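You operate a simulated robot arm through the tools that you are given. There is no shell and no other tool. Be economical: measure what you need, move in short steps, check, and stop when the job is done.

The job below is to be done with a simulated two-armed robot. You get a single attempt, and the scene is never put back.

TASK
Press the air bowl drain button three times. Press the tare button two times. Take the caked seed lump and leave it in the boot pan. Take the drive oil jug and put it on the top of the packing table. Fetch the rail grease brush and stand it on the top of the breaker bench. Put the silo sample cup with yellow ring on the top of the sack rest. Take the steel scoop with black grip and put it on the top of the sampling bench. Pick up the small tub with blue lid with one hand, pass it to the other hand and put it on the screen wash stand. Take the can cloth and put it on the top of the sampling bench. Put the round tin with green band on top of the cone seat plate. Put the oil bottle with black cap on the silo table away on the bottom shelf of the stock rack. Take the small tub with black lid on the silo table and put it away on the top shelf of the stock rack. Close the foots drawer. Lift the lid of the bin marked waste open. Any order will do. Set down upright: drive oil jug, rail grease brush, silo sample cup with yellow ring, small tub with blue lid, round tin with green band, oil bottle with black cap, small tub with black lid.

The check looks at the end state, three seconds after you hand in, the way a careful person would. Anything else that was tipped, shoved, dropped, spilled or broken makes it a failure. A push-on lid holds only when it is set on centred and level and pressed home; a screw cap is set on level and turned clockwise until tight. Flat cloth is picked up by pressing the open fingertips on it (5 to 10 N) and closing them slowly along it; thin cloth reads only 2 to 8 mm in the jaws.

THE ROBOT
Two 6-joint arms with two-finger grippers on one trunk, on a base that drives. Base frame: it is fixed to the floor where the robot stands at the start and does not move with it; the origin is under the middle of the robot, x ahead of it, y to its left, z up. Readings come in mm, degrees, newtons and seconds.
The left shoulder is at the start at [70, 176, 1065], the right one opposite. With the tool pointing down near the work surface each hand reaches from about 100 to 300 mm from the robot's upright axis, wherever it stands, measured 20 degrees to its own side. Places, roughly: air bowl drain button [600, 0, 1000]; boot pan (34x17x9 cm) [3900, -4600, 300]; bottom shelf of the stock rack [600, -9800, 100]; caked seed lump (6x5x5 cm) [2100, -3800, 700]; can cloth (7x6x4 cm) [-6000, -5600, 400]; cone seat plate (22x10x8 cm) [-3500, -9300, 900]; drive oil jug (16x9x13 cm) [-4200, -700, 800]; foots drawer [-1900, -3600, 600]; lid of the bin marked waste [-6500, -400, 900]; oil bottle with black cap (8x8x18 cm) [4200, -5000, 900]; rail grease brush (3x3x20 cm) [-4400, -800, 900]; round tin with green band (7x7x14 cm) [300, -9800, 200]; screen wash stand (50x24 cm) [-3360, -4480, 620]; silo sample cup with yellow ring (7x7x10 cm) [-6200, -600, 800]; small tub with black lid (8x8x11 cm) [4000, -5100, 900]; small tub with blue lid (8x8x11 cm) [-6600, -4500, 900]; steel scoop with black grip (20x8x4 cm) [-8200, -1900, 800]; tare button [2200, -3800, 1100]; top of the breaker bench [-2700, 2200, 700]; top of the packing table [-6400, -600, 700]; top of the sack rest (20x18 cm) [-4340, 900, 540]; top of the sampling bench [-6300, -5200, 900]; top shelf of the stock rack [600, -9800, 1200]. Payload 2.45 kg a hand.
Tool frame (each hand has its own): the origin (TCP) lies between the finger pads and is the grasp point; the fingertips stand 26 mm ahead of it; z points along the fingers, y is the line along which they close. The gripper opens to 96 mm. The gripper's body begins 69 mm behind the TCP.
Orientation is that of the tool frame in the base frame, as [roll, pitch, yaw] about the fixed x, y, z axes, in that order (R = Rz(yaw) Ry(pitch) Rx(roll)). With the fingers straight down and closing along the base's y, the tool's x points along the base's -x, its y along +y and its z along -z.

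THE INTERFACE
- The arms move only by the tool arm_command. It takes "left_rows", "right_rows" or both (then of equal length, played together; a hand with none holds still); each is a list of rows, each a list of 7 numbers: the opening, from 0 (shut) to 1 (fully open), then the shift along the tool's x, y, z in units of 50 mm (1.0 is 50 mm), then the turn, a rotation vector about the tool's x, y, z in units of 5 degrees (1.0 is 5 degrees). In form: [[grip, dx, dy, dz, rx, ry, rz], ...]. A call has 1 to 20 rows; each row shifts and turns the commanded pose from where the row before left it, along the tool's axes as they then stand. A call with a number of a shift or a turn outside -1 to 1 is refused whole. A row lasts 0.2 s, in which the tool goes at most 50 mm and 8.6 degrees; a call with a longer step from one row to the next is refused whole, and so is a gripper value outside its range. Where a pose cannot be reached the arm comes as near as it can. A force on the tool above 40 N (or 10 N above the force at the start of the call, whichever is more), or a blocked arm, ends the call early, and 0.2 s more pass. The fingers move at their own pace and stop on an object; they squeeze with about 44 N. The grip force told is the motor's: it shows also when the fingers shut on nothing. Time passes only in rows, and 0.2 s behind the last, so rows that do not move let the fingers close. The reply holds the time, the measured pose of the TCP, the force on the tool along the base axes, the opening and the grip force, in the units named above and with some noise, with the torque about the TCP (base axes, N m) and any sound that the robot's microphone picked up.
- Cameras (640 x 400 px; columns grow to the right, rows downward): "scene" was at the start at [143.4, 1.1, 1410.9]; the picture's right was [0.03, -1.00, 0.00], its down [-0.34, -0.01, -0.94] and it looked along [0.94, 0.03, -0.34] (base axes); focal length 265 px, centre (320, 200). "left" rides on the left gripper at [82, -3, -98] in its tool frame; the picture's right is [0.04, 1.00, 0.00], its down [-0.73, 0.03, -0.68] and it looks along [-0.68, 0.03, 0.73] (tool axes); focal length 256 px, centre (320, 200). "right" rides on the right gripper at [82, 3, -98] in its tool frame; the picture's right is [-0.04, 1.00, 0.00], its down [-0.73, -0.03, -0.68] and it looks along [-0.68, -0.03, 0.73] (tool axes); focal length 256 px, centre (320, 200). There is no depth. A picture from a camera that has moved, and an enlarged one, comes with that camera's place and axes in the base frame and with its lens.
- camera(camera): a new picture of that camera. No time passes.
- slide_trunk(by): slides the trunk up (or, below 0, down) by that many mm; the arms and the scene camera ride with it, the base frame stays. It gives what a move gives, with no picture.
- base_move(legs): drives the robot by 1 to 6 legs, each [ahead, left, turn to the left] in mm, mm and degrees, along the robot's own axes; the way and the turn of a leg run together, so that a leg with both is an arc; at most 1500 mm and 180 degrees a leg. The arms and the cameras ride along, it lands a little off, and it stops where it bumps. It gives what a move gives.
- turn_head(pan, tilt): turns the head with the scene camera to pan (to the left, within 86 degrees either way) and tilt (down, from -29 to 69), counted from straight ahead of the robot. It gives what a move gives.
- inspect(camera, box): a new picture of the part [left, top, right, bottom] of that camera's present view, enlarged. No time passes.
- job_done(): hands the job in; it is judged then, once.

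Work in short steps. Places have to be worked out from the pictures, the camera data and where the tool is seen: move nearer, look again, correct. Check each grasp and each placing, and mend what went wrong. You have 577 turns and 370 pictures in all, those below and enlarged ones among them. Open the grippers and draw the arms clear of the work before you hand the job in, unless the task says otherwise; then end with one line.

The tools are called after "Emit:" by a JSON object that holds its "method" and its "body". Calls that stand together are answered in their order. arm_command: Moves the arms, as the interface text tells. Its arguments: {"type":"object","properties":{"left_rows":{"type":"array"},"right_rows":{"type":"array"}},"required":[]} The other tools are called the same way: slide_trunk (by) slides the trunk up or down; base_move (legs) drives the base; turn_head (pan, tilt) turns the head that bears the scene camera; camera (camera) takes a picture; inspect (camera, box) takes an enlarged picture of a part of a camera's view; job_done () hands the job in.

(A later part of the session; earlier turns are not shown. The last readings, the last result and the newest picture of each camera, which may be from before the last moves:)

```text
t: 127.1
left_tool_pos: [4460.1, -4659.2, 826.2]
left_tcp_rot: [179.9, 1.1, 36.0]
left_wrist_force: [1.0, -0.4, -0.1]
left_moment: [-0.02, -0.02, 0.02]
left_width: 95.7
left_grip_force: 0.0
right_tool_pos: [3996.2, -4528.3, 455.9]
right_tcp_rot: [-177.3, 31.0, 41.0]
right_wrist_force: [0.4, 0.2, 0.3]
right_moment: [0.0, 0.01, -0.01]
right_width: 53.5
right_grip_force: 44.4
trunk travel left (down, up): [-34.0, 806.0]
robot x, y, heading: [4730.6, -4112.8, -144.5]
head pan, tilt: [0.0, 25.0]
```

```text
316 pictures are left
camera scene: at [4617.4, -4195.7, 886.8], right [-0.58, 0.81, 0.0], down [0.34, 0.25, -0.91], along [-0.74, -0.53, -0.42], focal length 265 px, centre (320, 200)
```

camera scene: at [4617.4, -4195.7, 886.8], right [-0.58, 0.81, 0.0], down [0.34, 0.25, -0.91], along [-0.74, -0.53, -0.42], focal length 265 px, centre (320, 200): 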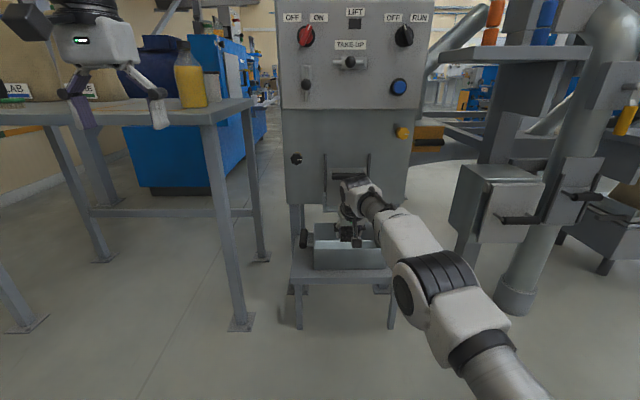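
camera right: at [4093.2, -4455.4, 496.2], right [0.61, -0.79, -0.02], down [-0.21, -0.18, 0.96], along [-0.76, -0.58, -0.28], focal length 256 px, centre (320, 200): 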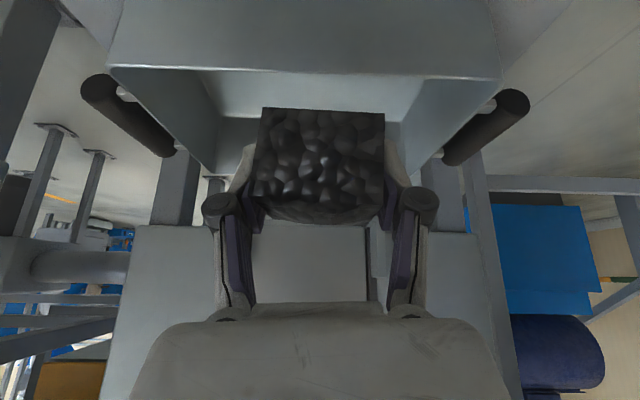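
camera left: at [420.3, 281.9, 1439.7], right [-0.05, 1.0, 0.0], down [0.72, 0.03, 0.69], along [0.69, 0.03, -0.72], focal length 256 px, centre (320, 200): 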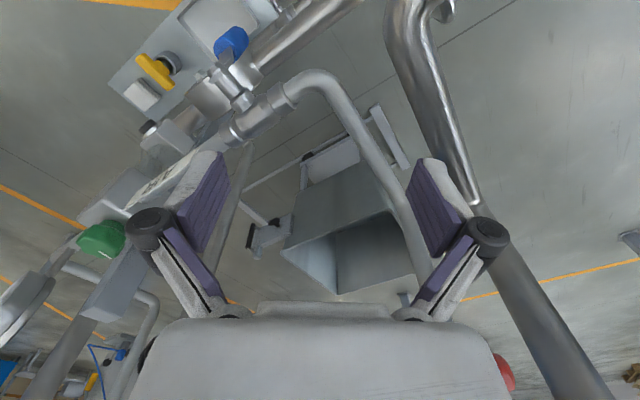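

Pan centre estimated at (3915, -4585), rim near z 360. I advance 98 mm, lower the trunk 30 mm and view.

Emit:
{"method": "base_move", "body": {"legs": [[98, 0, 0]]}}

Emit:
{"method": "slide_trunk", "body": {"by": -30}}

Emit:
{"method": "camera", "body": {"camera": "right"}}

Emit:
{"method": "inspect", "body": {"camera": "scene", "box": [270, 140, 430, 320]}}

```text
t: 128.2
left_tool_pos: [4380.8, -4715.9, 825.2]
left_tcp_rot: [179.9, 1.1, 36.0]
left_wrist_force: [0.7, 0.1, -0.3]
left_moment: [0.02, -0.01, -0.02]
left_width: 96.3
left_grip_force: 0.1
right_tool_pos: [3917.3, -4585.8, 454.5]
right_tcp_rot: [-177.1, 31.0, 41.1]
right_wrist_force: [0.1, 0.2, -0.9]
right_moment: [0.03, -0.01, 0.03]
right_width: 53.6
right_grip_force: 43.7
trunk travel left (down, up): [-34.0, 806.0]
robot x, y, heading: [4656.8, -4170.3, -144.5]
head pan, tilt: [0.0, 25.0]
```

```text
t: 129.0
left_tool_pos: [4381.6, -4716.7, 796.6]
left_tcp_rot: [179.9, 1.1, 36.1]
left_wrist_force: [-0.6, 0.1, -0.6]
left_moment: [-0.03, -0.01, 0.0]
left_width: 96.2
left_grip_force: 0.0
right_tool_pos: [3917.4, -4584.8, 424.4]
right_tcp_rot: [-177.2, 31.2, 41.0]
right_wrist_force: [-0.4, -1.0, -0.4]
right_moment: [0.02, -0.03, 0.02]
right_width: 53.4
right_grip_force: 44.1
trunk travel left (down, up): [-4.0, 836.0]
robot x, y, heading: [4653.7, -4169.0, -144.3]
head pan, tilt: [0.0, 25.0]
```

```text
315 pictures are left
camera right: at [4014.0, -4512.5, 466.7], right [0.61, -0.79, -0.02], down [-0.21, -0.18, 0.96], along [-0.76, -0.58, -0.28], focal length 256 px, centre (320, 200)
```

right: 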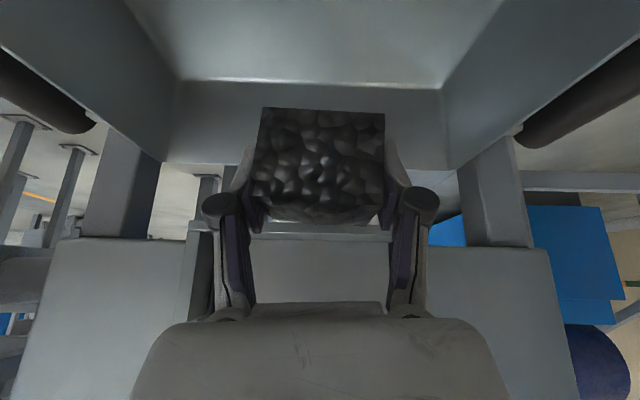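

```text
2.22 times, centred on (350, 230) of scene
camera zoom: at [4538.2, -4252.4, 856.9], right [-0.58, 0.81, 0.0], down [0.34, 0.25, -0.91], along [-0.74, -0.53, -0.42], focal length 589 px, centre (253, 133)
```

zoom: 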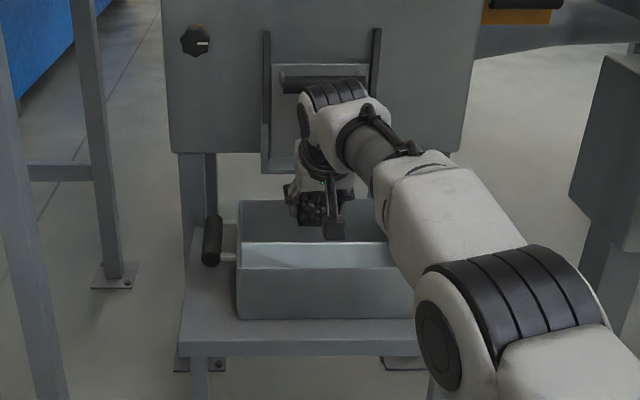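

The lump hangs over the pan's middle. I lower it straight down about 80 mm.

Emit:
{"method": "arm_command", "body": {"right_rows": [[0, 0.205, 0.018, 0.343, 0, 0, 0], [0, 0.205, 0.018, 0.343, 0, 0, 0], [0, 0.205, 0.018, 0.343, 0, 0, 0], [0, 0.205, 0.018, 0.343, 0, 0, 0]]}}

Emit:
{"method": "camera", "body": {"camera": "right"}}

```text
t: 130.0
left_tool_pos: [4382.2, -4717.1, 796.1]
left_tcp_rot: [179.9, 1.1, 36.0]
left_wrist_force: [0.1, 0.0, -0.5]
left_moment: [-0.01, 0.01, -0.02]
left_width: 96.1
left_grip_force: 0.0
right_tool_pos: [3916.2, -4587.0, 345.6]
right_tcp_rot: [-177.3, 30.9, 41.1]
right_wrist_force: [1.1, -0.8, -0.5]
right_moment: [-0.01, 0.0, -0.03]
right_width: 53.7
right_grip_force: 44.4
trunk travel left (down, up): [-4.0, 836.0]
robot x, y, heading: [4652.7, -4170.7, -144.3]
head pan, tilt: [0.0, 25.0]
```

```text
313 pictures are left
camera right: at [4013.5, -4513.5, 386.0], right [0.61, -0.79, -0.02], down [-0.21, -0.18, 0.96], along [-0.76, -0.58, -0.28], focal length 256 px, centre (320, 200)
```

right: 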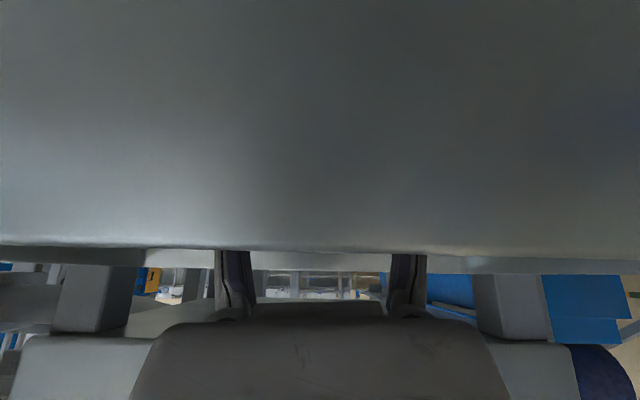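

The lump is down inside the pan. I lower further in 5 mm steps watching for contact.

Emit:
{"method": "arm_command", "body": {"right_rows": [[0, 0.051, 0.005, 0.086, 0, 0, 0], [0, 0.051, 0.005, 0.086, 0, 0, 0], [0, 0.051, 0.005, 0.086, 0, 0, 0]]}}

```text
t: 130.8
left_tool_pos: [4381.3, -4717.1, 796.9]
left_tcp_rot: [-179.9, 1.2, 36.0]
left_wrist_force: [-0.9, 0.8, -0.1]
left_moment: [0.0, 0.04, 0.0]
left_width: 95.9
left_grip_force: 0.1
right_tool_pos: [3916.7, -4585.5, 332.6]
right_tcp_rot: [-177.1, 31.2, 40.9]
right_wrist_force: [1.3, 1.6, 6.4]
right_moment: [0.1, 0.14, -0.03]
right_width: 53.4
right_grip_force: 43.9
trunk travel left (down, up): [-4.0, 836.0]
robot x, y, heading: [4654.0, -4163.0, -144.7]
head pan, tilt: [0.0, 25.0]
```

Light contact (6 N): the lump is on the pan floor. I open and rise.

Emit:
{"method": "arm_command", "body": {"right_rows": [[0.65, 0, 0, 0, 0, 0, 0], [0.8, 0, 0, 0, 0, 0, 0], [0.8, -0.205, -0.018, -0.343, 0, 0, 0], [0.8, -0.205, -0.018, -0.343, 0, 0, 0], [0.8, -0.205, -0.018, -0.343, 0, 0, 0], [0.8, -0.205, -0.018, -0.343, 0, 0, 0], [0.8, -0.205, -0.018, -0.343, 0, 0, 0]]}}

Emit:
{"method": "slide_trunk", "body": {"by": 150}}

Emit:
{"method": "camera", "body": {"camera": "right"}}

```text
t: 132.4
left_tool_pos: [4381.8, -4716.5, 795.9]
left_tcp_rot: [180.0, 1.1, 35.9]
left_wrist_force: [-0.1, -0.2, 0.3]
left_moment: [-0.01, -0.02, -0.04]
left_width: 95.8
left_grip_force: 0.1
right_tool_pos: [3917.2, -4584.9, 431.5]
right_tcp_rot: [-177.3, 31.0, 41.0]
right_wrist_force: [-1.1, -0.1, 0.0]
right_moment: [0.01, -0.03, -0.01]
right_width: 76.7
right_grip_force: 0.0
trunk travel left (down, up): [-4.0, 836.0]
robot x, y, heading: [4654.0, -4165.2, -144.5]
head pan, tilt: [0.0, 25.0]
```

```text
t: 134.1
left_tool_pos: [4380.5, -4717.5, 945.4]
left_tcp_rot: [179.9, 1.1, 36.1]
left_wrist_force: [-0.3, 0.3, 0.2]
left_moment: [0.01, -0.02, 0.03]
left_width: 96.3
left_grip_force: 0.0
right_tool_pos: [3918.4, -4586.5, 581.8]
right_tcp_rot: [-177.2, 30.9, 40.9]
right_wrist_force: [-0.5, 0.4, 0.3]
right_moment: [0.02, -0.01, 0.0]
right_width: 76.8
right_grip_force: 0.1
trunk travel left (down, up): [-154.0, 686.0]
robot x, y, heading: [4655.3, -4169.5, -144.6]
head pan, tilt: [0.0, 25.0]
```

```text
312 pictures are left
camera right: at [4014.0, -4512.9, 621.6], right [0.61, -0.79, -0.02], down [-0.21, -0.18, 0.96], along [-0.76, -0.58, -0.28], focal length 256 px, centre (320, 200)
```

right: 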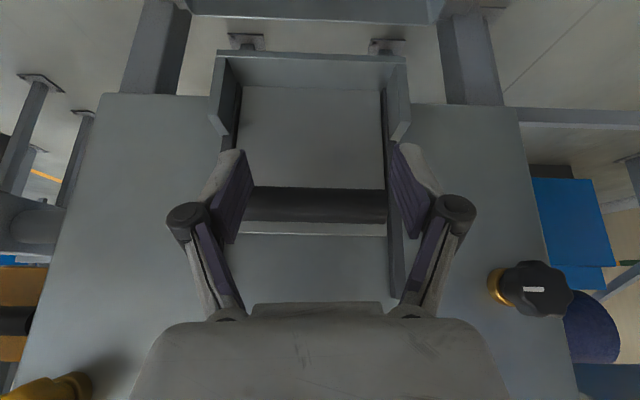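

The hand is clear. I back off 350 mm, raise the trunk 250 and look at the pan and the silo table.

Emit:
{"method": "base_move", "body": {"legs": [[-350, 0, 0]]}}

Emit:
{"method": "slide_trunk", "body": {"by": 250}}

Emit:
{"method": "turn_head", "body": {"pan": 8, "tilt": 28}}

Emit:
{"method": "camera", "body": {"camera": "scene"}}

```text
t: 136.4
left_tool_pos: [4666.6, -4513.6, 946.7]
left_tcp_rot: [180.0, 1.1, 36.2]
left_wrist_force: [0.9, -0.6, 0.1]
left_moment: [-0.01, 0.03, -0.03]
left_width: 96.2
left_grip_force: 0.1
right_tool_pos: [4202.6, -4384.3, 581.6]
right_tcp_rot: [-177.2, 31.1, 41.2]
right_wrist_force: [0.6, -0.5, 0.0]
right_moment: [-0.01, -0.01, 0.01]
right_width: 76.5
right_grip_force: 0.0
trunk travel left (down, up): [-154.0, 686.0]
robot x, y, heading: [4939.5, -3965.8, -144.3]
head pan, tilt: [0.0, 25.0]
```

```text
t: 139.0
left_tool_pos: [4666.1, -4513.0, 1194.9]
left_tcp_rot: [179.9, 1.2, 36.0]
left_wrist_force: [0.6, 0.0, 0.5]
left_moment: [0.04, -0.02, -0.02]
left_width: 96.0
left_grip_force: 0.0
right_tool_pos: [4201.7, -4384.0, 831.2]
right_tcp_rot: [-177.2, 31.0, 41.2]
right_wrist_force: [0.1, -0.5, 0.1]
right_moment: [0.02, 0.01, 0.0]
right_width: 76.5
right_grip_force: 0.1
trunk travel left (down, up): [-404.0, 436.0]
robot x, y, heading: [4938.0, -3962.4, -144.1]
head pan, tilt: [0.0, 25.0]
```

```text
t: 139.7
left_tool_pos: [4666.1, -4513.7, 1195.7]
left_tcp_rot: [179.9, 1.1, 36.2]
left_wrist_force: [0.7, -0.4, -0.5]
left_moment: [0.03, 0.0, 0.01]
left_width: 95.8
left_grip_force: 0.0
right_tool_pos: [4202.0, -4384.4, 831.3]
right_tcp_rot: [-177.4, 31.2, 41.2]
right_wrist_force: [1.2, -0.7, 0.4]
right_moment: [-0.06, 0.03, 0.03]
right_width: 76.7
right_grip_force: 0.1
trunk travel left (down, up): [-404.0, 436.0]
robot x, y, heading: [4937.5, -3964.8, -144.4]
head pan, tilt: [8.0, 28.0]
```

```text
311 pictures are left
camera scene: at [4830.7, -4058.6, 1252.1], right [-0.69, 0.72, 0.0], down [0.34, 0.32, -0.88], along [-0.64, -0.61, -0.47], focal length 265 px, centre (320, 200)
```

scene: 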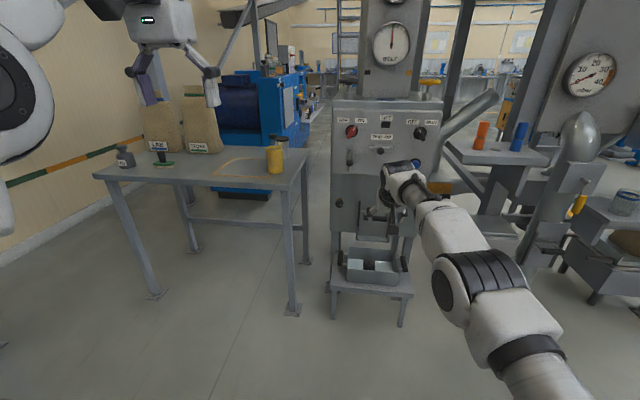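

Emit:
{"method": "inspect", "body": {"camera": "scene", "box": [90, 80, 330, 220]}}

Emit:
{"method": "inspect", "body": {"camera": "scene", "box": [330, 230, 430, 310]}}

```text
2.67 times, centred on (210, 150) of scene
camera zoom: at [4830.7, -4058.6, 1252.1], right [-0.69, 0.72, 0.0], down [0.34, 0.32, -0.88], along [-0.64, -0.61, -0.47], focal length 707 px, centre (613, 333)
```

zoom: 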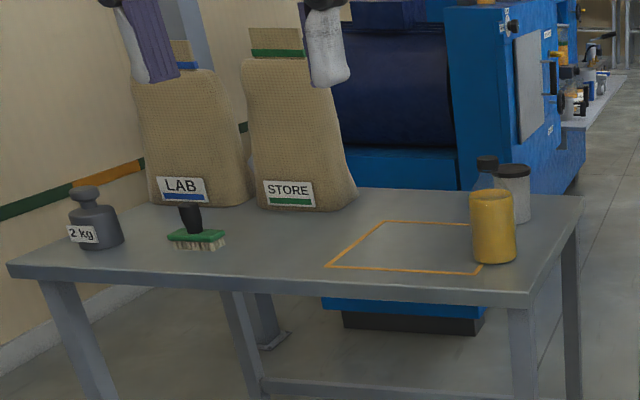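

```text
5.00 times, centred on (380, 270) of scene
camera zoom: at [4830.7, -4058.6, 1252.1], right [-0.69, 0.72, 0.0], down [0.34, 0.32, -0.88], along [-0.64, -0.61, -0.47], focal length 1325 px, centre (20, -150)
```

zoom: 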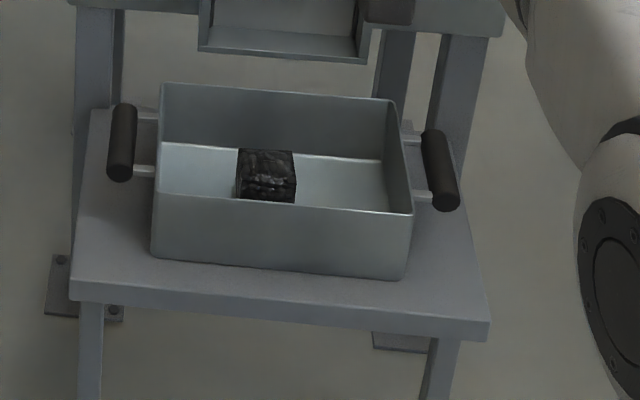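

The lump lies in the pan. On the table, the yellow oil bottle (black cap) is near (4193, -4932) and the black-lidded tub near (4045, -5059), top at z≈815. I level the right tool to about 30° down and shift left.

Emit:
{"method": "arm_command", "body": {"right_rows": [[1, 0, 0, 0, 0, -1, 0], [1, 0, 0, 0, 0, -1, 0], [1, 0, 0, 0, 0, -1, 0], [1, 0, 0, 0, 0, -1, 0], [1, 0, 0, 0, 0, -1, 0], [1, 0, 0, 0, 0, -1, 0]]}}

Emit:
{"method": "base_move", "body": {"legs": [[0, 430, 0]]}}

Emit:
{"method": "slide_trunk", "body": {"by": 90}}

Emit:
{"method": "camera", "body": {"camera": "right"}}

Emit:
{"method": "camera", "body": {"camera": "scene"}}

```text
t: 141.1
left_tool_pos: [4665.5, -4514.2, 1196.2]
left_tcp_rot: [179.9, 1.0, 36.2]
left_wrist_force: [0.3, 0.2, 0.6]
left_moment: [0.01, 0.01, 0.0]
left_width: 96.3
left_grip_force: 0.1
right_tool_pos: [4197.3, -4381.9, 832.0]
right_tcp_rot: [-174.2, 57.0, 43.2]
right_wrist_force: [-0.1, -0.2, -0.6]
right_moment: [0.03, 0.01, 0.01]
right_width: 96.2
right_grip_force: 0.0
right hand out of reach, approached as far as the arm can: row 6
trunk travel left (down, up): [-404.0, 436.0]
robot x, y, heading: [4936.4, -3964.4, -144.3]
head pan, tilt: [8.0, 28.0]
```

```text
t: 143.7
left_tool_pos: [4918.1, -4864.2, 1196.2]
left_tcp_rot: [-180.0, 1.1, 36.2]
left_wrist_force: [-0.3, -1.3, -0.7]
left_moment: [0.03, 0.02, -0.05]
left_width: 96.0
left_grip_force: 0.0
right_tool_pos: [4450.2, -4730.3, 831.7]
right_tcp_rot: [-174.1, 57.0, 43.4]
right_wrist_force: [0.3, -0.3, 0.8]
right_moment: [0.01, 0.02, -0.03]
right_width: 96.0
right_grip_force: 0.1
trunk travel left (down, up): [-404.0, 436.0]
robot x, y, heading: [5189.2, -4312.9, -144.0]
head pan, tilt: [8.0, 28.0]
```

```text
t: 144.9
left_tool_pos: [4916.8, -4862.4, 1285.2]
left_tcp_rot: [179.8, 1.0, 36.2]
left_wrist_force: [-0.2, -0.5, 0.6]
left_moment: [-0.01, 0.0, 0.02]
left_width: 95.8
left_grip_force: 0.0
right_tool_pos: [4450.0, -4729.4, 921.2]
right_tcp_rot: [-174.2, 56.9, 43.3]
right_wrist_force: [0.4, -0.1, -0.6]
right_moment: [0.01, 0.02, -0.01]
right_width: 95.8
right_grip_force: 0.1
trunk travel left (down, up): [-494.0, 346.0]
robot x, y, heading: [5191.5, -4315.6, -144.2]
head pan, tilt: [8.0, 28.0]
```

```text
308 pictures are left
camera right: at [4550.8, -4653.0, 905.1], right [0.6, -0.8, -0.02], down [0.15, 0.09, 0.98], along [-0.78, -0.6, 0.17], focal length 256 px, centre (320, 200)
```

right: 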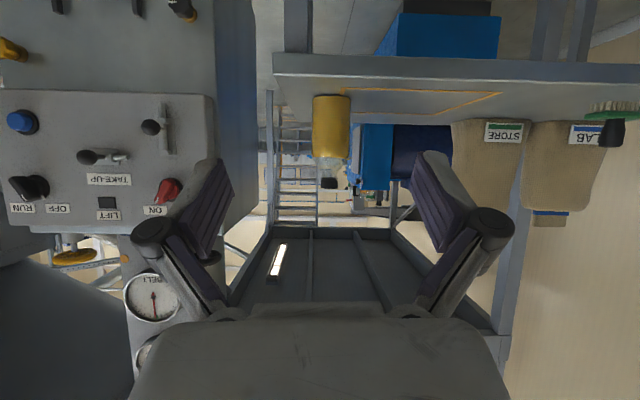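

```text
307 pictures are left
camera scene: at [5081.7, -4407.8, 1342.0], right [-0.69, 0.72, 0.0], down [0.34, 0.33, -0.88], along [-0.64, -0.61, -0.47], focal length 265 px, centre (320, 200)
```

scene: 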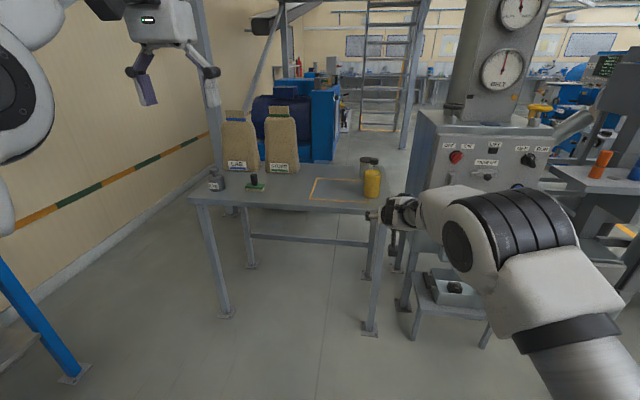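

Triangulation: table top z≈797, bottle axis about (4138, -4992). I lower 40 mm and drive 290 ahead, 28 left for a close look.

Emit:
{"method": "slide_trunk", "body": {"by": -40}}

Emit:
{"method": "base_move", "body": {"legs": [[285, 28, 0]]}}

Emit:
{"method": "camera", "body": {"camera": "right"}}

Emit:
{"method": "camera", "body": {"camera": "scene"}}

```text
t: 145.8
left_tool_pos: [4918.2, -4863.2, 1245.1]
left_tcp_rot: [179.9, 1.1, 36.2]
left_wrist_force: [0.5, 0.4, 0.7]
left_moment: [-0.02, 0.02, -0.03]
left_width: 96.0
left_grip_force: 0.0
right_tool_pos: [4450.9, -4729.9, 881.9]
right_tcp_rot: [-174.2, 57.1, 43.3]
right_wrist_force: [-0.3, 0.6, 0.1]
right_moment: [0.02, 0.01, 0.01]
right_width: 95.9
right_grip_force: 0.1
trunk travel left (down, up): [-454.0, 386.0]
robot x, y, heading: [5186.2, -4312.5, -144.3]
head pan, tilt: [8.0, 28.0]
```

```text
t: 147.8
left_tool_pos: [4699.3, -5053.0, 1246.0]
left_tcp_rot: [180.0, 1.1, 36.1]
left_wrist_force: [-0.3, -0.9, -0.7]
left_moment: [0.01, -0.01, 0.01]
left_width: 95.9
left_grip_force: 0.0
right_tool_pos: [4232.1, -4917.9, 881.8]
right_tcp_rot: [-174.2, 57.0, 43.2]
right_wrist_force: [0.5, 0.0, -1.4]
right_moment: [0.03, 0.03, 0.0]
right_width: 96.0
right_grip_force: 0.0
trunk travel left (down, up): [-454.0, 386.0]
robot x, y, heading: [4973.1, -4501.6, -144.5]
head pan, tilt: [8.0, 28.0]
```

```text
306 pictures are left
camera right: at [4333.3, -4841.6, 865.1], right [0.6, -0.8, -0.02], down [0.15, 0.09, 0.98], along [-0.78, -0.6, 0.17], focal length 256 px, centre (320, 200)
```

right: 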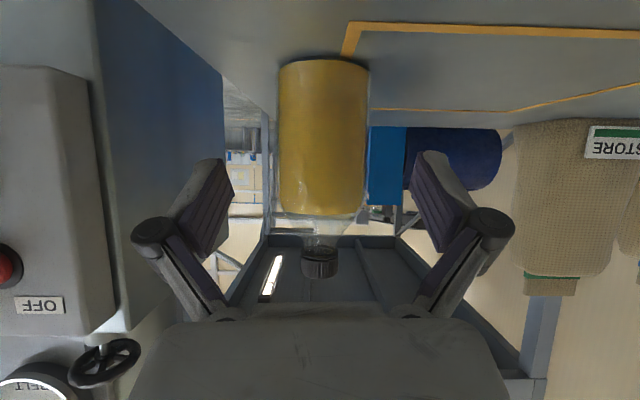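

```text
305 pictures are left
camera scene: at [4864.8, -4597.7, 1302.0], right [-0.69, 0.72, 0.0], down [0.34, 0.32, -0.88], along [-0.64, -0.61, -0.47], focal length 265 px, centre (320, 200)
```

scene: 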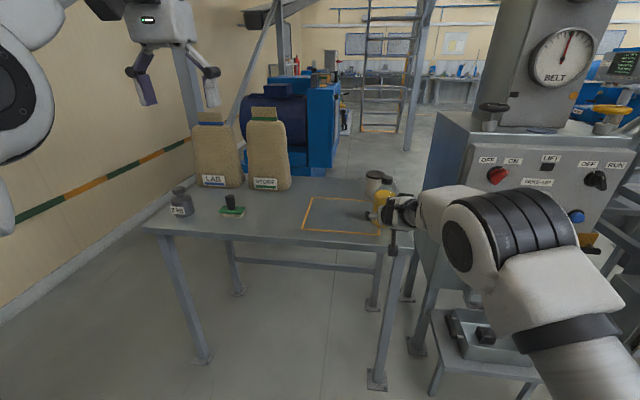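

Bottle axis refined to (4148, -4987). I drive 60 mm and recheck the lateral centring.

Emit:
{"method": "base_move", "body": {"legs": [[60, 3, 0]]}}

Emit:
{"method": "camera", "body": {"camera": "right"}}

```text
t: 148.7
left_tool_pos: [4651.8, -5091.4, 1244.9]
left_tcp_rot: [179.8, 0.9, 36.1]
left_wrist_force: [-0.8, -0.1, 0.0]
left_moment: [0.04, -0.04, 0.01]
left_width: 96.3
left_grip_force: 0.1
right_tool_pos: [4184.0, -4956.7, 880.5]
right_tcp_rot: [-174.2, 57.0, 43.3]
right_wrist_force: [-0.3, 0.3, -1.0]
right_moment: [0.0, 0.01, 0.0]
right_width: 95.9
right_grip_force: 0.1
trunk travel left (down, up): [-454.0, 386.0]
robot x, y, heading: [4926.7, -4542.7, -144.4]
head pan, tilt: [8.0, 28.0]
```

```text
304 pictures are left
camera right: at [4285.3, -4879.7, 864.5], right [0.6, -0.8, -0.02], down [0.15, 0.09, 0.98], along [-0.78, -0.6, 0.17], focal length 256 px, centre (320, 200)
```

right: 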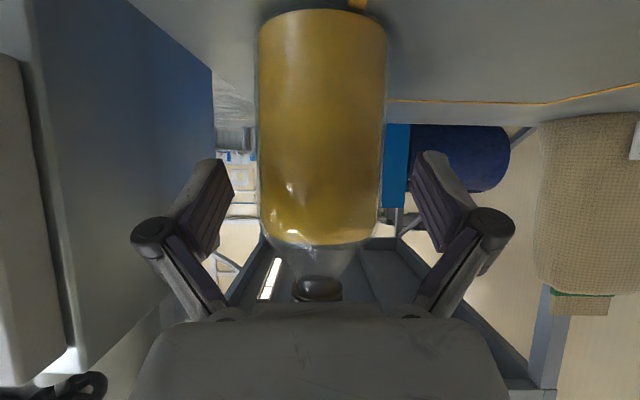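

Well centred (322 px). I advance the last 42 mm and close.

Emit:
{"method": "base_move", "body": {"legs": [[42, 0, 0]]}}

Emit:
{"method": "arm_command", "body": {"right_rows": [[0.8, 0, 0, 0, 0, 0, 0], [0.6, 0, 0, 0, 0, 0, 0], [0.4, 0, 0, 0, 0, 0, 0], [0.4, 0, 0, 0, 0, 0, 0]]}}

Emit:
{"method": "camera", "body": {"camera": "right"}}

```text
t: 149.6
left_tool_pos: [4618.0, -5114.5, 1245.7]
left_tcp_rot: [179.9, 1.0, 36.0]
left_wrist_force: [0.0, -0.4, -1.5]
left_moment: [0.03, -0.04, -0.01]
left_width: 96.1
left_grip_force: 0.0
right_tool_pos: [4150.2, -4979.5, 882.7]
right_tcp_rot: [-174.3, 57.0, 43.2]
right_wrist_force: [0.0, 0.4, -0.7]
right_moment: [-0.02, 0.03, 0.03]
right_width: 95.7
right_grip_force: 0.0
trunk travel left (down, up): [-454.0, 386.0]
robot x, y, heading: [4888.1, -4565.3, -144.3]
head pan, tilt: [8.0, 28.0]
```

```text
t: 150.6
left_tool_pos: [4619.2, -5114.3, 1246.1]
left_tcp_rot: [179.8, 1.2, 36.1]
left_wrist_force: [-0.5, 0.3, -0.5]
left_moment: [-0.01, -0.02, 0.0]
left_width: 95.9
left_grip_force: 0.1
right_tool_pos: [4150.8, -4980.6, 881.6]
right_tcp_rot: [-174.2, 57.1, 43.3]
right_wrist_force: [-1.8, -0.5, 2.1]
right_moment: [-0.28, -0.09, -0.08]
right_width: 73.7
right_grip_force: 43.9
trunk travel left (down, up): [-454.0, 386.0]
robot x, y, heading: [4892.9, -4567.8, -144.5]
head pan, tilt: [8.0, 28.0]
```

```text
303 pictures are left
camera right: at [4252.1, -4903.7, 865.9], right [0.6, -0.8, -0.02], down [0.15, 0.09, 0.98], along [-0.78, -0.6, 0.17], focal length 256 px, centre (320, 200)
```

right: 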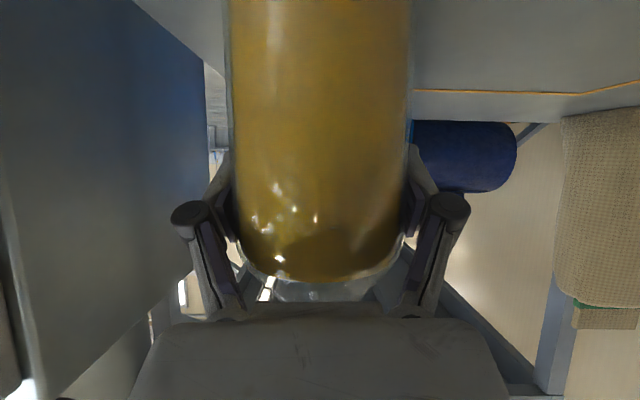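

Gripped at 74 mm. I set the grip shut and lift 60 mm with the trunk.

Emit:
{"method": "arm_command", "body": {"right_rows": [[0, 0, 0, 0, 0, 0, 0], [0, 0, 0, 0, 0, 0, 0]]}}

Emit:
{"method": "slide_trunk", "body": {"by": 60}}

Emit:
{"method": "camera", "body": {"camera": "right"}}

```text
t: 151.2
left_tool_pos: [4618.7, -5114.7, 1246.0]
left_tcp_rot: [179.9, 1.2, 36.1]
left_wrist_force: [-0.5, -0.8, 0.5]
left_moment: [0.0, 0.01, -0.02]
left_width: 95.7
left_grip_force: 0.1
right_tool_pos: [4151.3, -4979.3, 882.6]
right_tcp_rot: [-174.2, 57.1, 43.3]
right_wrist_force: [-1.5, -2.5, 4.5]
right_moment: [-0.35, -0.07, -0.15]
right_width: 73.5
right_grip_force: 44.0
trunk travel left (down, up): [-454.0, 386.0]
robot x, y, heading: [4888.9, -4567.3, -144.4]
head pan, tilt: [8.0, 28.0]
```

```text
t: 152.2
left_tool_pos: [4618.2, -5116.5, 1306.0]
left_tcp_rot: [-180.0, 1.0, 36.0]
left_wrist_force: [-0.2, 0.2, 0.5]
left_moment: [0.01, 0.01, 0.04]
left_width: 95.9
left_grip_force: 0.0
right_tool_pos: [4149.0, -4979.7, 940.6]
right_tcp_rot: [-174.2, 56.9, 43.1]
right_wrist_force: [0.4, 0.4, -4.2]
right_moment: [-0.04, 0.05, -0.02]
right_width: 73.1
right_grip_force: 44.1
trunk travel left (down, up): [-514.0, 326.0]
robot x, y, heading: [4893.2, -4563.0, -144.2]
head pan, tilt: [8.0, 28.0]
```

```text
302 pictures are left
camera right: at [4251.6, -4903.9, 924.5], right [0.6, -0.8, -0.02], down [0.15, 0.09, 0.98], along [-0.78, -0.6, 0.17], focal length 256 px, centre (320, 200)
```

right: 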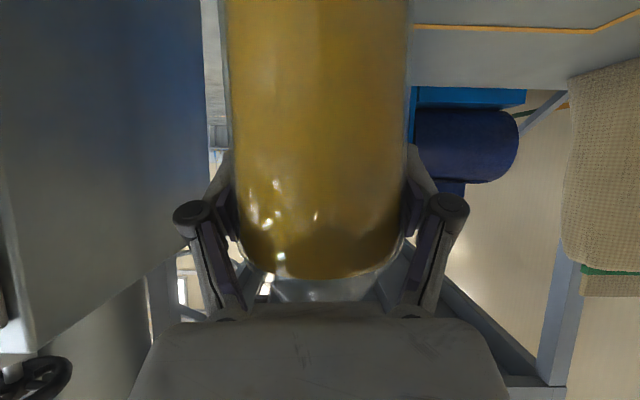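

The bottle is securely lifted. I back off 420 mm and tilt the left tool forward to 35° below level.

Emit:
{"method": "base_move", "body": {"legs": [[-420, 0, 0]]}}

Emit:
{"method": "arm_command", "body": {"left_rows": [[1, 0, 0, 0, 0, -1, 0], [1, 0, 0, 0, 0, -1, 0], [1, 0, 0, 0, 0, -1, 0], [1, 0, 0, 0, 0, -1, 0], [1, 0, 0, 0, 0, -1, 0], [1, 0, 0, 0, 0, -1, 0], [1, 0, 0, 0, 0, -1, 0], [1, 0, 0, 0, 0, -1, 0], [1, 0, 0, 0, 0, -1, 0], [1, 0, 0, 0, 0, -1, 0], [1, 0, 0, 0, 0, -1, 0]]}}

Emit:
{"method": "camera", "body": {"camera": "scene"}}

```text
t: 154.8
left_tool_pos: [4962.3, -4869.6, 1305.6]
left_tcp_rot: [179.9, 1.0, 36.4]
left_wrist_force: [0.0, -0.8, 0.2]
left_moment: [-0.01, 0.01, 0.01]
left_width: 96.0
left_grip_force: 0.0
right_tool_pos: [4494.3, -4737.2, 940.9]
right_tcp_rot: [-174.2, 57.0, 43.3]
right_wrist_force: [-0.4, -1.1, -3.7]
right_moment: [-0.02, 0.03, 0.0]
right_width: 73.0
right_grip_force: 43.7
trunk travel left (down, up): [-514.0, 326.0]
robot x, y, heading: [5233.0, -4319.5, -144.0]
head pan, tilt: [8.0, 28.0]
```

```text
t: 157.2
left_tool_pos: [4879.2, -4934.2, 1335.7]
left_tcp_rot: [179.9, 55.9, 36.2]
left_wrist_force: [-0.8, -0.4, -0.7]
left_moment: [0.01, -0.02, 0.01]
left_width: 96.0
left_grip_force: 0.1
left hand out of reach, approached as far as the arm can: row 5, 6, 7, 8, 9, 10, 11
right_tool_pos: [4493.9, -4736.9, 940.7]
right_tcp_rot: [-174.2, 57.0, 43.5]
right_wrist_force: [0.2, -0.4, -3.6]
right_moment: [-0.03, 0.04, 0.0]
right_width: 72.9
right_grip_force: 44.1
trunk travel left (down, up): [-514.0, 326.0]
robot x, y, heading: [5234.0, -4320.2, -144.1]
head pan, tilt: [8.0, 28.0]
```

```text
301 pictures are left
camera scene: at [5125.6, -4414.0, 1361.9], right [-0.69, 0.72, 0.0], down [0.34, 0.33, -0.88], along [-0.64, -0.61, -0.47], focal length 265 px, centre (320, 200)
```

scene: 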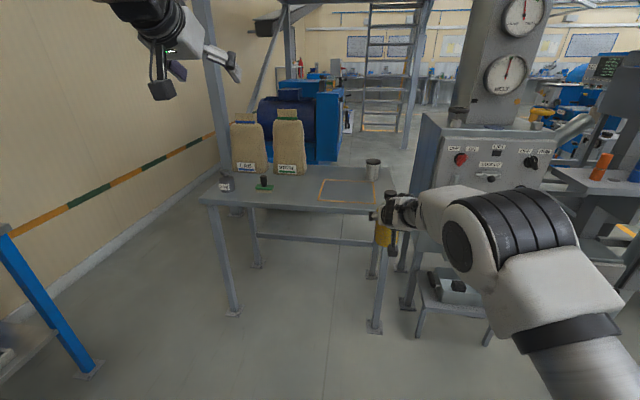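

I raise the right hand with the bottle up and back (clear of the elevator), and at the same time lower the left hand to table height.

Emit:
{"method": "arm_command", "body": {"right_rows": [[0, -0.44, -0.32, -0.75, 0, 0, 0], [0, -0.44, -0.32, -0.75, 0, 0, 0], [0, -0.44, -0.32, -0.75, 0, 0, 0], [0, -0.44, -0.32, -0.75, 0, 0, 0], [0, -0.44, -0.32, -0.75, 0, 0, 0], [0, -0.44, -0.32, -0.75, 0, 0, 0], [0, -0.44, -0.32, -0.75, 0, 0, 0], [0, -0.44, -0.32, -0.75, 0, 0, 0], [0, -0.44, -0.32, -0.75, 0, 0, 0], [0, -0.44, -0.32, -0.75, 0, 0, 0]], "left_rows": [[1, 0.44, 0, 0.78, 0, 0, 0], [1, 0.44, 0, 0.78, 0, 0, 0], [1, 0.44, 0, 0.78, 0, 0, 0], [1, 0.44, 0, 0.78, 0, 0, 0], [1, 0.44, 0, 0.78, 0, 0, 0], [1, 0.44, 0, 0.78, 0, 0, 0], [1, 0.44, 0, 0.78, 0, 0, 0], [1, 0.44, 0, 0.78, 0, 0, 0], [1, 0.44, 0, 0.78, 0, 0, 0], [1, 0.44, 0, 0.78, 0, 0, 0]]}}

Emit:
{"method": "camera", "body": {"camera": "scene"}}

Emit:
{"method": "camera", "body": {"camera": "left"}}

```text
t: 159.4
left_tool_pos: [4716.6, -5053.3, 935.1]
left_tcp_rot: [178.8, 56.0, 35.0]
left_wrist_force: [-0.4, -0.5, 0.6]
left_moment: [0.05, 0.05, -0.01]
left_width: 95.9
left_grip_force: 0.0
right_tool_pos: [4559.1, -4505.0, 1337.8]
right_tcp_rot: [-174.2, 56.9, 43.4]
right_wrist_force: [0.1, -0.3, -4.3]
right_moment: [0.0, 0.04, 0.04]
right_width: 72.8
right_grip_force: 43.9
trunk travel left (down, up): [-514.0, 326.0]
robot x, y, heading: [5233.0, -4322.1, -144.4]
head pan, tilt: [8.0, 28.0]
```

```text
300 pictures are left
camera scene: at [5125.5, -4413.6, 1362.0], right [-0.69, 0.72, 0.0], down [0.34, 0.33, -0.88], along [-0.64, -0.61, -0.47], focal length 265 px, centre (320, 200)
```

scene: 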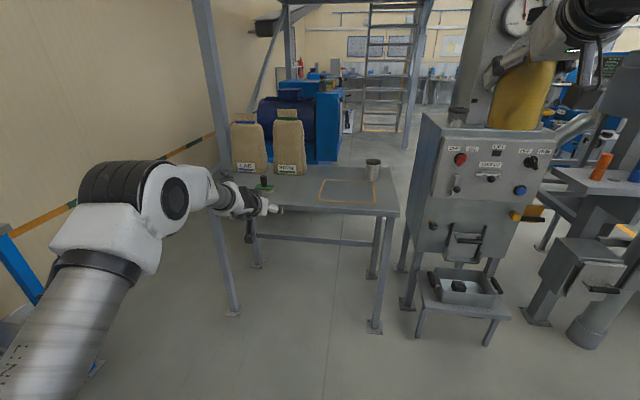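

```text
299 pictures are left
camera left: at [4819.1, -4977.4, 922.9], right [0.6, -0.8, -0.02], down [0.13, 0.07, 0.99], along [-0.79, -0.6, 0.15], focal length 256 px, centre (320, 200)
```

left: 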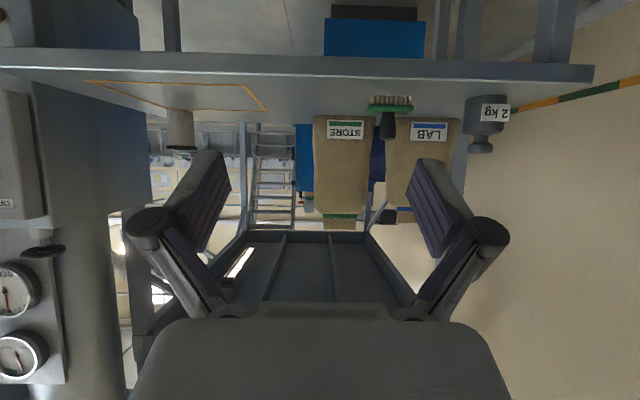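

Both arms are posed well. The tub's axis is about (3945, -5130). I approach it from a heading of -174° so the bottle hand stays in front of the elevator.

Emit:
{"method": "base_move", "body": {"legs": [[0, 0, -30], [366, 384, 0]]}}

Emit:
{"method": "camera", "body": {"camera": "left"}}

Emit:
{"method": "camera", "body": {"camera": "scene"}}

```text
t: 164.0
left_tool_pos: [4093.9, -5114.4, 935.4]
left_tcp_rot: [179.9, 56.0, 6.1]
left_wrist_force: [-0.7, -0.2, -0.3]
left_moment: [0.02, -0.01, -0.04]
left_width: 95.9
left_grip_force: 0.0
right_tool_pos: [4231.3, -4562.8, 1336.9]
right_tcp_rot: [-174.2, 57.0, 13.3]
right_wrist_force: [-0.6, 0.0, -4.2]
right_moment: [0.01, 0.04, 0.0]
right_width: 73.1
right_grip_force: 44.6
trunk travel left (down, up): [-514.0, 326.0]
robot x, y, heading: [4910.0, -4735.0, -174.1]
head pan, tilt: [8.0, 28.0]
```

```text
298 pictures are left
camera left: at [4220.3, -5098.6, 923.2], right [0.13, -0.99, -0.03], down [0.15, -0.01, 0.99], along [-0.98, -0.13, 0.15], focal length 256 px, centre (320, 200)
```

left: 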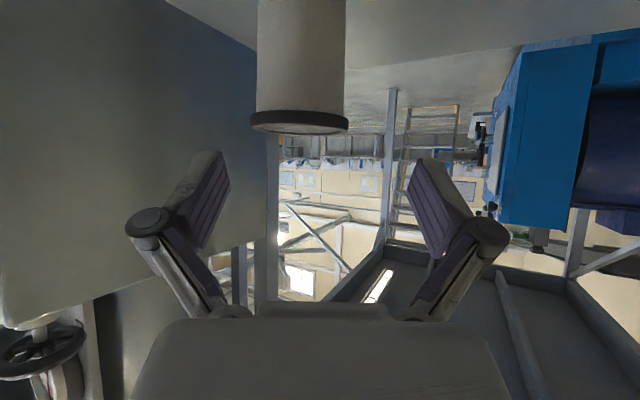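

```text
297 pictures are left
camera scene: at [4768.4, -4765.9, 1362.0], right [-0.24, 0.97, 0.0], down [0.46, 0.11, -0.88], along [-0.86, -0.21, -0.47], focal length 265 px, centre (320, 200)
```

scene: 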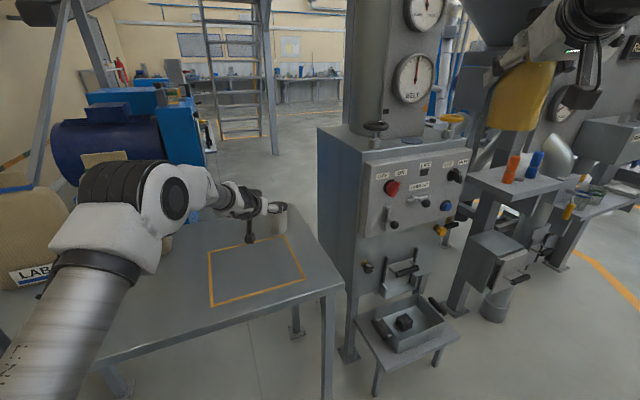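

The tub's axis is about 89 mm ahead and 15 mm to the right of the left hand. I shift right, lower 69 mm and recheck.

Emit:
{"method": "base_move", "body": {"legs": [[10, -15, 0]]}}

Emit:
{"method": "slide_trunk", "body": {"by": -68}}

Emit:
{"method": "camera", "body": {"camera": "left"}}

```text
t: 164.8
left_tool_pos: [4083.9, -5103.6, 935.9]
left_tcp_rot: [180.0, 56.1, 6.3]
left_wrist_force: [0.2, -0.4, 0.5]
left_moment: [-0.03, 0.0, -0.03]
left_width: 96.0
left_grip_force: 0.0
right_tool_pos: [4222.5, -4549.4, 1338.9]
right_tcp_rot: [-174.1, 57.0, 13.5]
right_wrist_force: [0.2, -0.2, -4.7]
right_moment: [0.03, 0.05, -0.01]
right_width: 72.6
right_grip_force: 44.2
trunk travel left (down, up): [-514.0, 326.0]
robot x, y, heading: [4899.1, -4722.6, -174.4]
head pan, tilt: [8.0, 28.0]
```

```text
t: 165.8
left_tool_pos: [4081.9, -5101.0, 867.2]
left_tcp_rot: [179.9, 56.0, 6.3]
left_wrist_force: [0.2, -0.3, 0.1]
left_moment: [0.02, -0.02, -0.01]
left_width: 96.0
left_grip_force: 0.2
right_tool_pos: [4220.7, -4548.6, 1269.6]
right_tcp_rot: [-174.2, 57.0, 13.4]
right_wrist_force: [-0.3, 0.0, -3.0]
right_moment: [-0.03, 0.07, 0.02]
right_width: 72.7
right_grip_force: 43.3
trunk travel left (down, up): [-446.0, 394.0]
robot x, y, heading: [4893.7, -4723.6, -174.3]
head pan, tilt: [8.0, 28.0]
```

```text
296 pictures are left
camera left: at [4209.6, -5085.3, 855.6], right [0.13, -0.99, -0.03], down [0.15, -0.01, 0.99], along [-0.98, -0.13, 0.15], focal length 256 px, centre (320, 200)
```

left: 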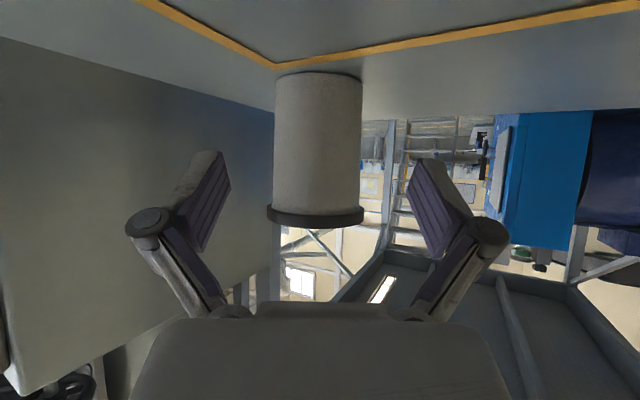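

Centred. I advance 77 mm and close the left gripper.

Emit:
{"method": "base_move", "body": {"legs": [[77, -1, 0]]}}

Emit:
{"method": "camera", "body": {"camera": "left"}}

```text
t: 166.9
left_tool_pos: [4004.4, -5108.8, 866.9]
left_tcp_rot: [179.9, 55.8, 6.2]
left_wrist_force: [0.3, 0.6, 0.0]
left_moment: [0.01, 0.01, 0.02]
left_width: 96.0
left_grip_force: 0.2
right_tool_pos: [4142.5, -4555.4, 1269.2]
right_tcp_rot: [-174.1, 56.9, 13.3]
right_wrist_force: [-0.4, -0.4, -5.7]
right_moment: [0.02, 0.04, 0.02]
right_width: 72.9
right_grip_force: 44.2
trunk travel left (down, up): [-446.0, 394.0]
robot x, y, heading: [4821.9, -4727.1, -174.3]
head pan, tilt: [8.0, 28.0]
```

```text
295 pictures are left
camera left: at [4132.1, -5092.6, 854.4], right [0.13, -0.99, -0.03], down [0.15, -0.01, 0.99], along [-0.98, -0.14, 0.15], focal length 256 px, centre (320, 200)
```

left: 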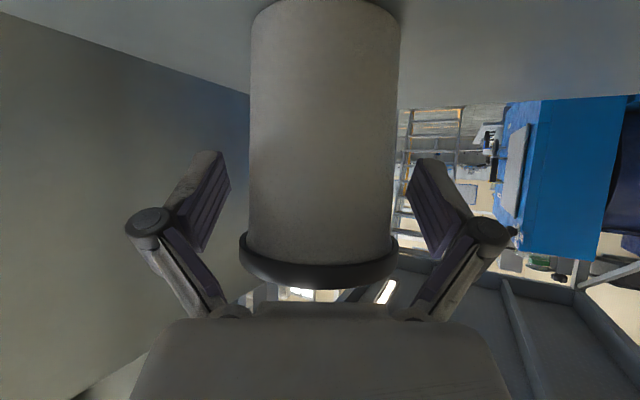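

Tub centred at the TCP. I close the left gripper.

Emit:
{"method": "arm_command", "body": {"left_rows": [[0.8, 0, 0, 0, 0, 0, 0], [0.6, 0, 0, 0, 0, 0, 0], [0.4, 0, 0, 0, 0, 0, 0], [0, 0, 0, 0, 0, 0, 0], [0, 0, 0, 0, 0, 0, 0]]}}

Emit:
{"method": "slide_trunk", "body": {"by": 80}}

Emit:
{"method": "base_move", "body": {"legs": [[-450, 0, 0]]}}

Emit:
{"method": "camera", "body": {"camera": "scene"}}

```text
t: 168.1
left_tool_pos: [4007.6, -5108.3, 869.6]
left_tcp_rot: [179.9, 56.1, 6.2]
left_wrist_force: [-1.9, -2.0, 6.3]
left_moment: [0.13, 0.06, 0.05]
left_width: 66.9
left_grip_force: 44.3
right_tool_pos: [4144.2, -4556.8, 1269.9]
right_tcp_rot: [-174.2, 57.1, 13.4]
right_wrist_force: [0.1, 0.5, -5.2]
right_moment: [-0.07, 0.05, -0.02]
right_width: 73.2
right_grip_force: 44.0
trunk travel left (down, up): [-446.0, 394.0]
robot x, y, heading: [4820.3, -4731.4, -174.1]
head pan, tilt: [8.0, 28.0]
```

```text
t: 169.2
left_tool_pos: [4004.5, -5108.4, 947.2]
left_tcp_rot: [179.9, 55.8, 6.2]
left_wrist_force: [0.0, -0.8, -1.3]
left_moment: [0.02, 0.0, 0.02]
left_width: 66.8
left_grip_force: 44.3
right_tool_pos: [4142.5, -4556.6, 1348.9]
right_tcp_rot: [-174.2, 56.9, 13.4]
right_wrist_force: [-0.1, 0.1, -4.9]
right_moment: [-0.02, 0.05, -0.02]
right_width: 72.6
right_grip_force: 43.8
trunk travel left (down, up): [-526.0, 314.0]
robot x, y, heading: [4824.4, -4730.5, -174.3]
head pan, tilt: [8.0, 28.0]
```

```text
t: 171.9
left_tool_pos: [4451.3, -5065.3, 947.5]
left_tcp_rot: [179.8, 56.1, 6.4]
left_wrist_force: [-0.4, 0.3, -1.6]
left_moment: [0.01, -0.01, 0.02]
left_width: 67.0
left_grip_force: 43.9
right_tool_pos: [4587.0, -4513.3, 1349.3]
right_tcp_rot: [-174.2, 56.9, 13.6]
right_wrist_force: [0.3, -0.6, -4.1]
right_moment: [-0.04, 0.04, -0.01]
right_width: 72.6
right_grip_force: 43.9
trunk travel left (down, up): [-526.0, 314.0]
robot x, y, heading: [5262.9, -4685.9, -173.6]
head pan, tilt: [8.0, 28.0]
```

```text
294 pictures are left
camera scene: at [5124.4, -4713.5, 1373.9], right [-0.24, 0.97, 0.0], down [0.46, 0.11, -0.88], along [-0.86, -0.21, -0.47], focal length 265 px, centre (320, 200)
```

scene: 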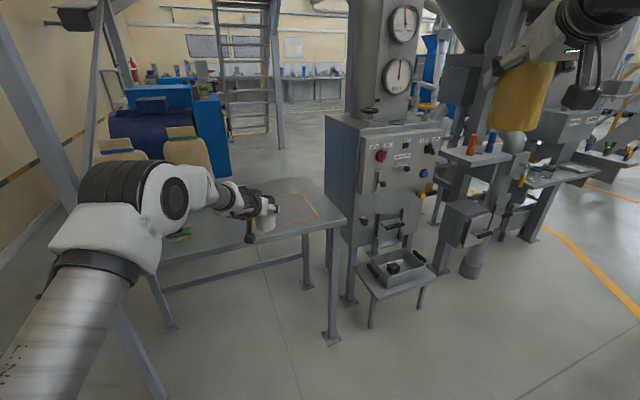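

Both items held. I look toward the stock rack's direction (bearing -132°).

Emit:
{"method": "turn_head", "body": {"pan": 40, "tilt": 5}}

Emit:
{"method": "camera", "body": {"camera": "scene"}}

Emit:
{"method": "turn_head", "body": {"pan": -5, "tilt": 5}}

Emit:
{"method": "camera", "body": {"camera": "scene"}}

```text
t: 172.9
left_tool_pos: [4450.8, -5065.3, 946.6]
left_tcp_rot: [179.8, 55.9, 6.4]
left_wrist_force: [0.2, 0.4, -2.0]
left_moment: [0.03, 0.02, -0.02]
left_width: 67.0
left_grip_force: 43.4
right_tool_pos: [4587.0, -4513.1, 1348.6]
right_tcp_rot: [-174.3, 56.8, 13.6]
right_wrist_force: [0.5, 0.0, -4.0]
right_moment: [-0.02, 0.11, 0.01]
right_width: 72.7
right_grip_force: 44.7
trunk travel left (down, up): [-526.0, 314.0]
robot x, y, heading: [5265.5, -4682.1, -173.9]
head pan, tilt: [40.0, 5.0]
```

```text
293 pictures are left
camera scene: at [5148.8, -4757.4, 1411.1], right [-0.72, 0.69, 0.0], down [0.06, 0.06, -1.0], along [-0.69, -0.72, -0.09], focal length 265 px, centre (320, 200)
```

scene: 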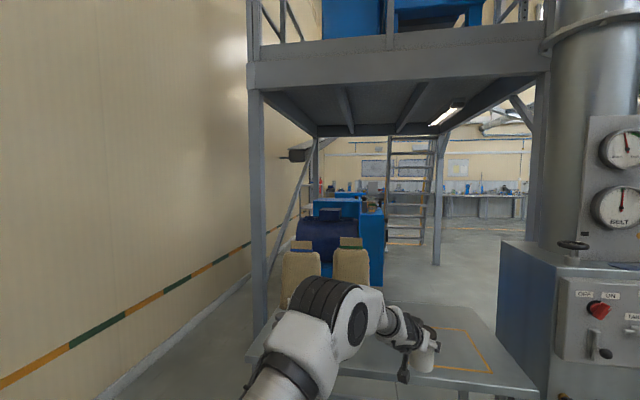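

```text
t: 174.0
left_tool_pos: [4451.4, -5066.0, 945.8]
left_tcp_rot: [179.9, 56.0, 6.4]
left_wrist_force: [-0.1, -0.5, -3.1]
left_moment: [0.02, -0.02, -0.05]
left_width: 67.2
left_grip_force: 44.0
right_tool_pos: [4586.8, -4513.0, 1348.1]
right_tcp_rot: [-174.2, 57.0, 13.6]
right_wrist_force: [0.1, -0.7, -5.1]
right_moment: [0.0, 0.05, 0.01]
right_width: 72.9
right_grip_force: 44.2
trunk travel left (down, up): [-526.0, 314.0]
robot x, y, heading: [5265.5, -4684.8, -173.7]
head pan, tilt: [-5.0, 5.0]
```

```text
292 pictures are left
camera scene: at [5121.0, -4693.1, 1411.2], right [-0.02, 1.0, 0.0], down [0.09, 0.0, -1.0], along [-1.0, -0.02, -0.09], focal length 265 px, centre (320, 200)
```

scene: 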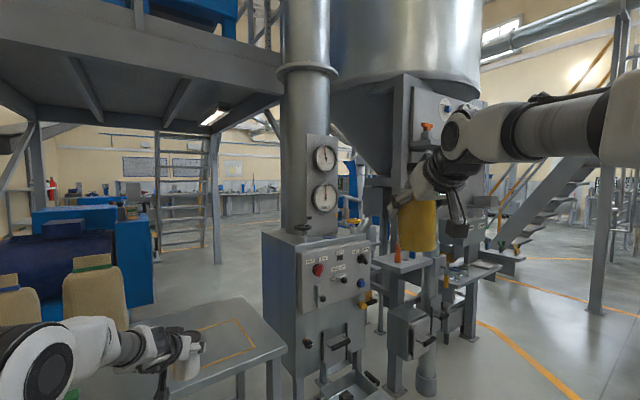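

The building's axes run at 36°; the stock rack stands along the far wall, seen earlier to the right of the press platform. I retrace my way around the silo.

Emit:
{"method": "base_move", "body": {"legs": [[0, 0, -55.5], [1300, 0, 0], [1250, 0, 0], [0, 0, 49]]}}

Emit:
{"method": "turn_head", "body": {"pan": 15, "tilt": 10}}

Emit:
{"method": "camera", "body": {"camera": "scene"}}

```text
t: 191.1
left_tool_pos: [2772.7, -3026.5, 947.3]
left_tcp_rot: [179.9, 56.0, -0.5]
left_wrist_force: [0.3, 0.3, -3.1]
left_moment: [0.03, -0.02, 0.01]
left_width: 66.7
left_grip_force: 44.0
right_tool_pos: [2972.1, -2493.6, 1349.3]
right_tcp_rot: [-174.2, 56.8, 6.7]
right_wrist_force: [-0.3, 0.1, -4.8]
right_moment: [0.02, 0.01, -0.03]
right_width: 73.0
right_grip_force: 44.0
trunk travel left (down, up): [-526.0, 314.0]
robot x, y, heading: [3624.1, -2746.8, 179.3]
head pan, tilt: [-5.0, 5.0]
```

```text
t: 191.9
left_tool_pos: [2772.6, -3025.1, 946.9]
left_tcp_rot: [180.0, 56.0, -0.5]
left_wrist_force: [-0.1, 0.2, -1.8]
left_moment: [-0.04, -0.01, 0.02]
left_width: 67.0
left_grip_force: 44.2
right_tool_pos: [2973.4, -2493.0, 1349.4]
right_tcp_rot: [-174.2, 57.0, 6.6]
right_wrist_force: [1.0, -0.3, -4.7]
right_moment: [-0.02, 0.04, 0.02]
right_width: 73.4
right_grip_force: 44.0
trunk travel left (down, up): [-526.0, 314.0]
robot x, y, heading: [3624.7, -2748.3, 179.3]
head pan, tilt: [15.0, 10.0]
```

```text
291 pictures are left
camera scene: at [3482.9, -2768.1, 1403.1], right [-0.24, 0.97, 0.0], down [0.17, 0.04, -0.98], along [-0.95, -0.24, -0.17], focal length 265 px, centre (320, 200)
```

scene: 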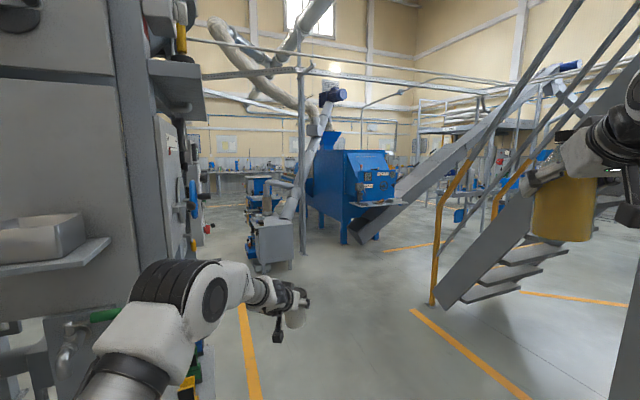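

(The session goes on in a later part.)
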